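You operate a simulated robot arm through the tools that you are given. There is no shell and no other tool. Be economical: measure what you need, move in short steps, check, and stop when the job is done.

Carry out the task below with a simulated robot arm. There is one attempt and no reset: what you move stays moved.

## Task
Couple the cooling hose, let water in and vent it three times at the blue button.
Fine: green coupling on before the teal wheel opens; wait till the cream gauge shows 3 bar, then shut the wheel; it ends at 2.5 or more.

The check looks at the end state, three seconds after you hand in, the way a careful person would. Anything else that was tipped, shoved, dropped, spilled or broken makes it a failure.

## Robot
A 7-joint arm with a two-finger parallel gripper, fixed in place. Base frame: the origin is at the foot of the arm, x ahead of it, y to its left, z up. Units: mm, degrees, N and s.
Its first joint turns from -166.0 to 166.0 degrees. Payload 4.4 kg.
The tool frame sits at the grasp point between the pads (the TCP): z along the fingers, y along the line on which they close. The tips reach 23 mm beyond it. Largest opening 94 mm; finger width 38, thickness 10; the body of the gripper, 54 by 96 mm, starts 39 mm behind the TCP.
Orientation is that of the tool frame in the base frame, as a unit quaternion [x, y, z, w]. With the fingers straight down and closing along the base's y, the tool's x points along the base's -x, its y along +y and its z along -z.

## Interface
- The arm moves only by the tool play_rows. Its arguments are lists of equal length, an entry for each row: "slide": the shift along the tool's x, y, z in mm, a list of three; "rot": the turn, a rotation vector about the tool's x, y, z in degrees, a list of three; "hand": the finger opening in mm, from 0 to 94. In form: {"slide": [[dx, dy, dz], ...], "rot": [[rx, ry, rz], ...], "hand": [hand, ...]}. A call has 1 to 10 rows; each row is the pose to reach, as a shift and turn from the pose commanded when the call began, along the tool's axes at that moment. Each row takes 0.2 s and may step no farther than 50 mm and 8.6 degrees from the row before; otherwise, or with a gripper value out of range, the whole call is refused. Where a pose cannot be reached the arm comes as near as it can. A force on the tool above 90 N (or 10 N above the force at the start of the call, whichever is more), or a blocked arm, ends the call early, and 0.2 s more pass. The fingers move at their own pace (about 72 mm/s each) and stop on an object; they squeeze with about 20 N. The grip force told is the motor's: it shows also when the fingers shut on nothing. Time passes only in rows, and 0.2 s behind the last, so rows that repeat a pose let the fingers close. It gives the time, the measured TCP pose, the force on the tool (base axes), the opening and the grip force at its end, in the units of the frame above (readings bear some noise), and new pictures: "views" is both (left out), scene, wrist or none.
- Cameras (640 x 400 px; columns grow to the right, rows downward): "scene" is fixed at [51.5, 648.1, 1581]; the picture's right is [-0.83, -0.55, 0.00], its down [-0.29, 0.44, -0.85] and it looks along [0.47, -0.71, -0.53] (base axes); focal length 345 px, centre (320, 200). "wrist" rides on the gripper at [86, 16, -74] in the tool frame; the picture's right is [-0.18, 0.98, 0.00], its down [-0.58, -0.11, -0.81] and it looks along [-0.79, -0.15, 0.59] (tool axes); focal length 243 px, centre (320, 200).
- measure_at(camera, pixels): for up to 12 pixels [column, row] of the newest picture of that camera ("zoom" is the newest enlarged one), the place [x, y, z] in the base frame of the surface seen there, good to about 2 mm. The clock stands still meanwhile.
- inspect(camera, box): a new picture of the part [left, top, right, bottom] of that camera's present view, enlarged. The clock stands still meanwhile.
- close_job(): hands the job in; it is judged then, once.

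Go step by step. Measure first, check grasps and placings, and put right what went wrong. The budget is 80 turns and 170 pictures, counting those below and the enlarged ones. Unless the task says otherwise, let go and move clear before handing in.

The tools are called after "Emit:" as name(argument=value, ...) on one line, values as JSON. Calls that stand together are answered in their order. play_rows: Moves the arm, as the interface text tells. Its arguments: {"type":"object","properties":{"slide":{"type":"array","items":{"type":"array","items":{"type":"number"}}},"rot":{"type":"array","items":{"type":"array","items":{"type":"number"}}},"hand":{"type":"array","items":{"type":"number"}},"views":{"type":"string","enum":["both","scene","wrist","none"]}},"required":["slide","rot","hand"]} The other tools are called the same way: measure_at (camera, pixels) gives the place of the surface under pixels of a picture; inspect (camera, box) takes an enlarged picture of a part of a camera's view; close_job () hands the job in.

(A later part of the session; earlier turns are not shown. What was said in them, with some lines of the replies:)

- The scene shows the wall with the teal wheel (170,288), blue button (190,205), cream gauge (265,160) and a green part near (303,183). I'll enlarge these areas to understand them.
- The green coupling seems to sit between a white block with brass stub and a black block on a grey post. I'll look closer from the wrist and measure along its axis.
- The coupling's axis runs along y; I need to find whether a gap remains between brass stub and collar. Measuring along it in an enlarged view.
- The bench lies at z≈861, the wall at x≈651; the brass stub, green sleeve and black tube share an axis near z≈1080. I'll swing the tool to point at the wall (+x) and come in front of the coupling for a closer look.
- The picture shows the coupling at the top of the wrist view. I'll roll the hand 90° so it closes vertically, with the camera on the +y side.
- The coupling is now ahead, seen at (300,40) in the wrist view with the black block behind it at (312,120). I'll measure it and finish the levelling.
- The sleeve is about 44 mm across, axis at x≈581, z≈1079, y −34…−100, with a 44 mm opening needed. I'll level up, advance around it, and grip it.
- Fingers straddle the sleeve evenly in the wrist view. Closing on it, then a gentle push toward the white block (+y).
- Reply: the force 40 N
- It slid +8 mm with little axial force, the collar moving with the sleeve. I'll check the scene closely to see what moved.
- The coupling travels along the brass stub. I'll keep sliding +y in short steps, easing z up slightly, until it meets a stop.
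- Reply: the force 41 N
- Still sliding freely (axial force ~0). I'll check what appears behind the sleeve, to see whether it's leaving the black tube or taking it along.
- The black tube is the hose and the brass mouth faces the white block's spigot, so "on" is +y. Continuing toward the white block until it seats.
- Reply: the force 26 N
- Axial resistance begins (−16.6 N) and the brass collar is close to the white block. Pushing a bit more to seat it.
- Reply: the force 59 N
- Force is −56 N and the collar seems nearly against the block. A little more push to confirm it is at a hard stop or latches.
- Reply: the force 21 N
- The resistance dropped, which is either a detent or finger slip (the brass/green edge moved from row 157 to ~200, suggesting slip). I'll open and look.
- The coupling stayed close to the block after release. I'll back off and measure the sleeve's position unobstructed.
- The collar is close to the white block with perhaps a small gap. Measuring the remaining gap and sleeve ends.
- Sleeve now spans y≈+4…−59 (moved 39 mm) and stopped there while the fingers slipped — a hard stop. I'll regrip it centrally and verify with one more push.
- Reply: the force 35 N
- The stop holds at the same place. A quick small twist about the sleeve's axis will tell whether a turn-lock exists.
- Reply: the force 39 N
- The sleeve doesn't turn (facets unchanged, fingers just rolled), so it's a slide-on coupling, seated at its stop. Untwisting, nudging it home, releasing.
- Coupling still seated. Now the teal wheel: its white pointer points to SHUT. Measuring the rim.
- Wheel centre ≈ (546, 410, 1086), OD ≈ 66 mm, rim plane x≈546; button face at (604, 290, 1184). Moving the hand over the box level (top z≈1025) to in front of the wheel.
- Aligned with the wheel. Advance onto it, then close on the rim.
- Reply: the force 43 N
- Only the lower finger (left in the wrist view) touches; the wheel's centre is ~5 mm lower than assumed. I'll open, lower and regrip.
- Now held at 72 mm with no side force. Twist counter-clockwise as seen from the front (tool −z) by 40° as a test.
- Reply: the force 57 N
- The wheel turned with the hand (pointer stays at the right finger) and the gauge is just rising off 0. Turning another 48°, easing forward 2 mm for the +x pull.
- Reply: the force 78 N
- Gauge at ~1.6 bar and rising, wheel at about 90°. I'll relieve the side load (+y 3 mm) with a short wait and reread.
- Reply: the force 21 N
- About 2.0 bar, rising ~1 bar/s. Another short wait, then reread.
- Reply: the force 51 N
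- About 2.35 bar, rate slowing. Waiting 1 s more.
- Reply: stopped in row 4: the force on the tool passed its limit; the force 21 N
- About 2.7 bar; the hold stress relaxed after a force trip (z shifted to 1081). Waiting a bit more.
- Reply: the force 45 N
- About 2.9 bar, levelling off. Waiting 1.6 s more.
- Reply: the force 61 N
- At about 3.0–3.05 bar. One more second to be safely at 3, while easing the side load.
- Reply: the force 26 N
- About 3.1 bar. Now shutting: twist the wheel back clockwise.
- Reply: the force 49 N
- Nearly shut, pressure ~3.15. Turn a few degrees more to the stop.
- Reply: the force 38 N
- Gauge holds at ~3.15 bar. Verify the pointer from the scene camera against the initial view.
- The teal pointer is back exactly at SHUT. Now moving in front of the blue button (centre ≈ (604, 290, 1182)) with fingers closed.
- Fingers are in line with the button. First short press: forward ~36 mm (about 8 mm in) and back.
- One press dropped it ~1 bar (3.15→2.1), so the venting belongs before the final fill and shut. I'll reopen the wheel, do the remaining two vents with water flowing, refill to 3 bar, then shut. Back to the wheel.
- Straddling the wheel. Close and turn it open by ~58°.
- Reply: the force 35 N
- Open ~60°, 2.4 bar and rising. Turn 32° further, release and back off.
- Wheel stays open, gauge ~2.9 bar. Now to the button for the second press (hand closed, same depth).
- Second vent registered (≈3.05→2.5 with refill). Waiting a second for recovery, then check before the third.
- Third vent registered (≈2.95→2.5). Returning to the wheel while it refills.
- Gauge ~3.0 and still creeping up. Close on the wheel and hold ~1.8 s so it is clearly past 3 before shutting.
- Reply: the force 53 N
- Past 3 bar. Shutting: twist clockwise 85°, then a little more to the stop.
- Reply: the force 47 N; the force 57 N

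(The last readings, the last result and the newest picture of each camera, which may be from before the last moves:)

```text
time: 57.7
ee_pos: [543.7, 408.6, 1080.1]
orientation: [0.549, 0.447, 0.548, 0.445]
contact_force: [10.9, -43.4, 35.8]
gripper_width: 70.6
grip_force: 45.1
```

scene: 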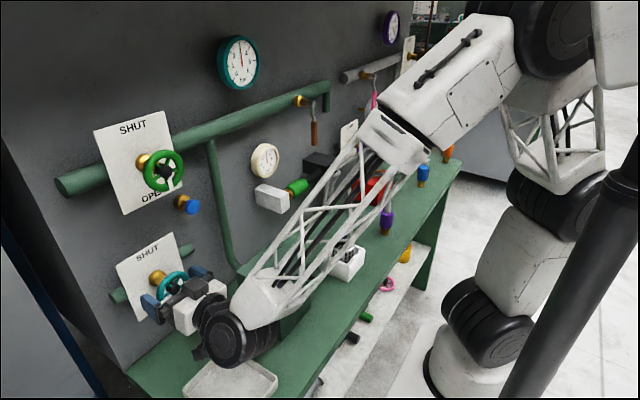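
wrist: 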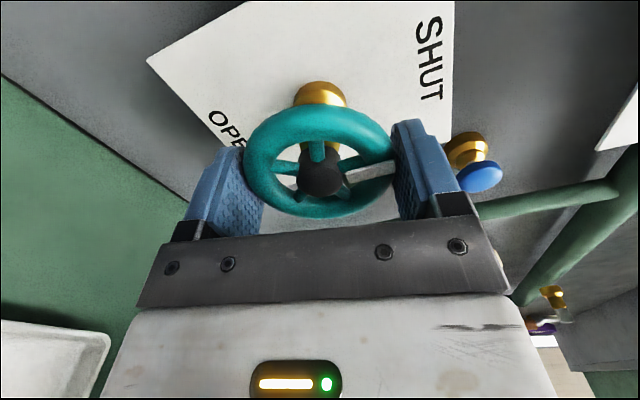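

Wheel turned fully back. Release, back well off, and check pointer, gauge and coupling.

Emit:
play_rows(slide=[[0, 0, 0], [0, 0, 0], [0, 0, -40], [0, 0, -80], [0, 0, -120], [0, 0, -150]], rot=[[0, 0, 0], [0, 0, 0], [0, 0, 0], [0, 0, 0], [0, 0, 0], [0, 0, 0]], hand=[94, 94, 94, 94, 94, 94])

Emit:
inspect(camera="scene", box=[100, 220, 220, 330])

Emit:
inspect(camera="scene", box=[240, 130, 340, 210])

```text
time: 59.1
ee_pos: [392.7, 408.6, 1081.4]
orientation: [0.549, 0.447, 0.548, 0.445]
contact_force: [0.0, 1.1, 0.0]
gripper_width: 93.9
grip_force: 0.2
```

scene: 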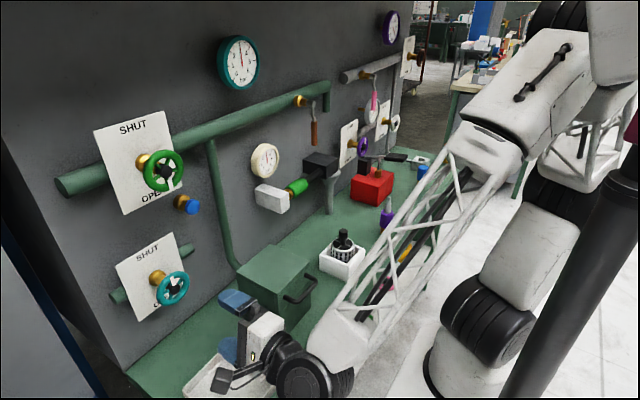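
wrist: 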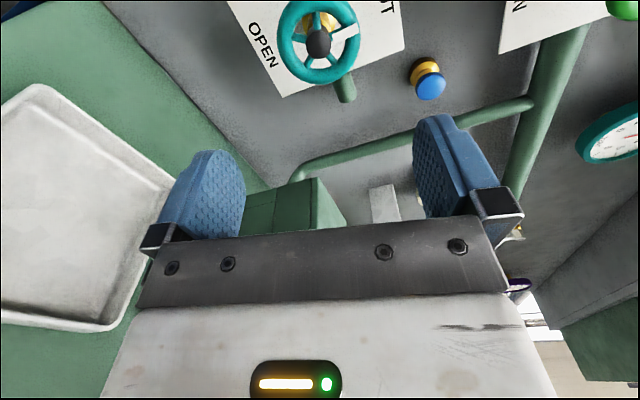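

```text
3.64 times, centred on (160, 275) of scene
```

zoom: 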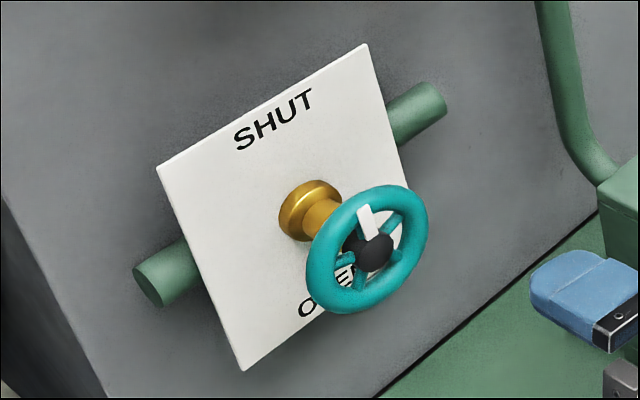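

```text
5.00 times, centred on (290, 170) of scene
```

zoom: 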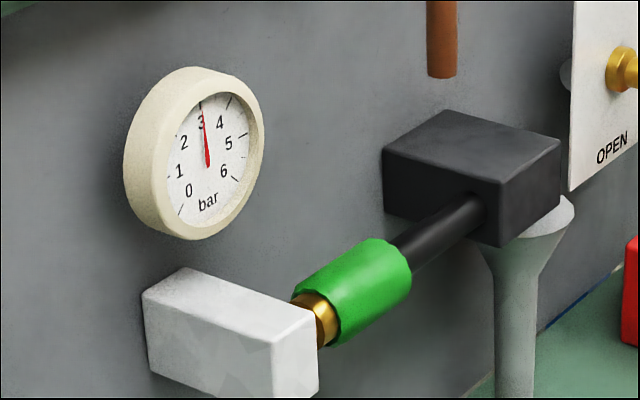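

The teal pointer is on SHUT, the gauge holds just above 3 bar, the green coupling is still on, three vents are done, and the hand is clear with nothing else disturbed. Handing in.

Emit:
close_job()

```text
The job is handed in.
```

I coupled the hose, filled it, vented it three times and shut the teal wheel. The cream gauge holds just above 3 bar.

- **Coupling:** The green coupling was slid to its stop before the wheel first opened. A gap of roughly 20 mm to the white block remains. I took the stop as fully on, and the line then filled and held pressure.
- **Venting order:** I pressed the blue button first with the wheel already shut at 3 bar, and that dropped the gauge to about 2.1. I reopened the wheel, did the other two vents with water flowing, waited until it was past 3 bar, then shut the wheel again.

I saw nothing else tipped, moved or spilled.
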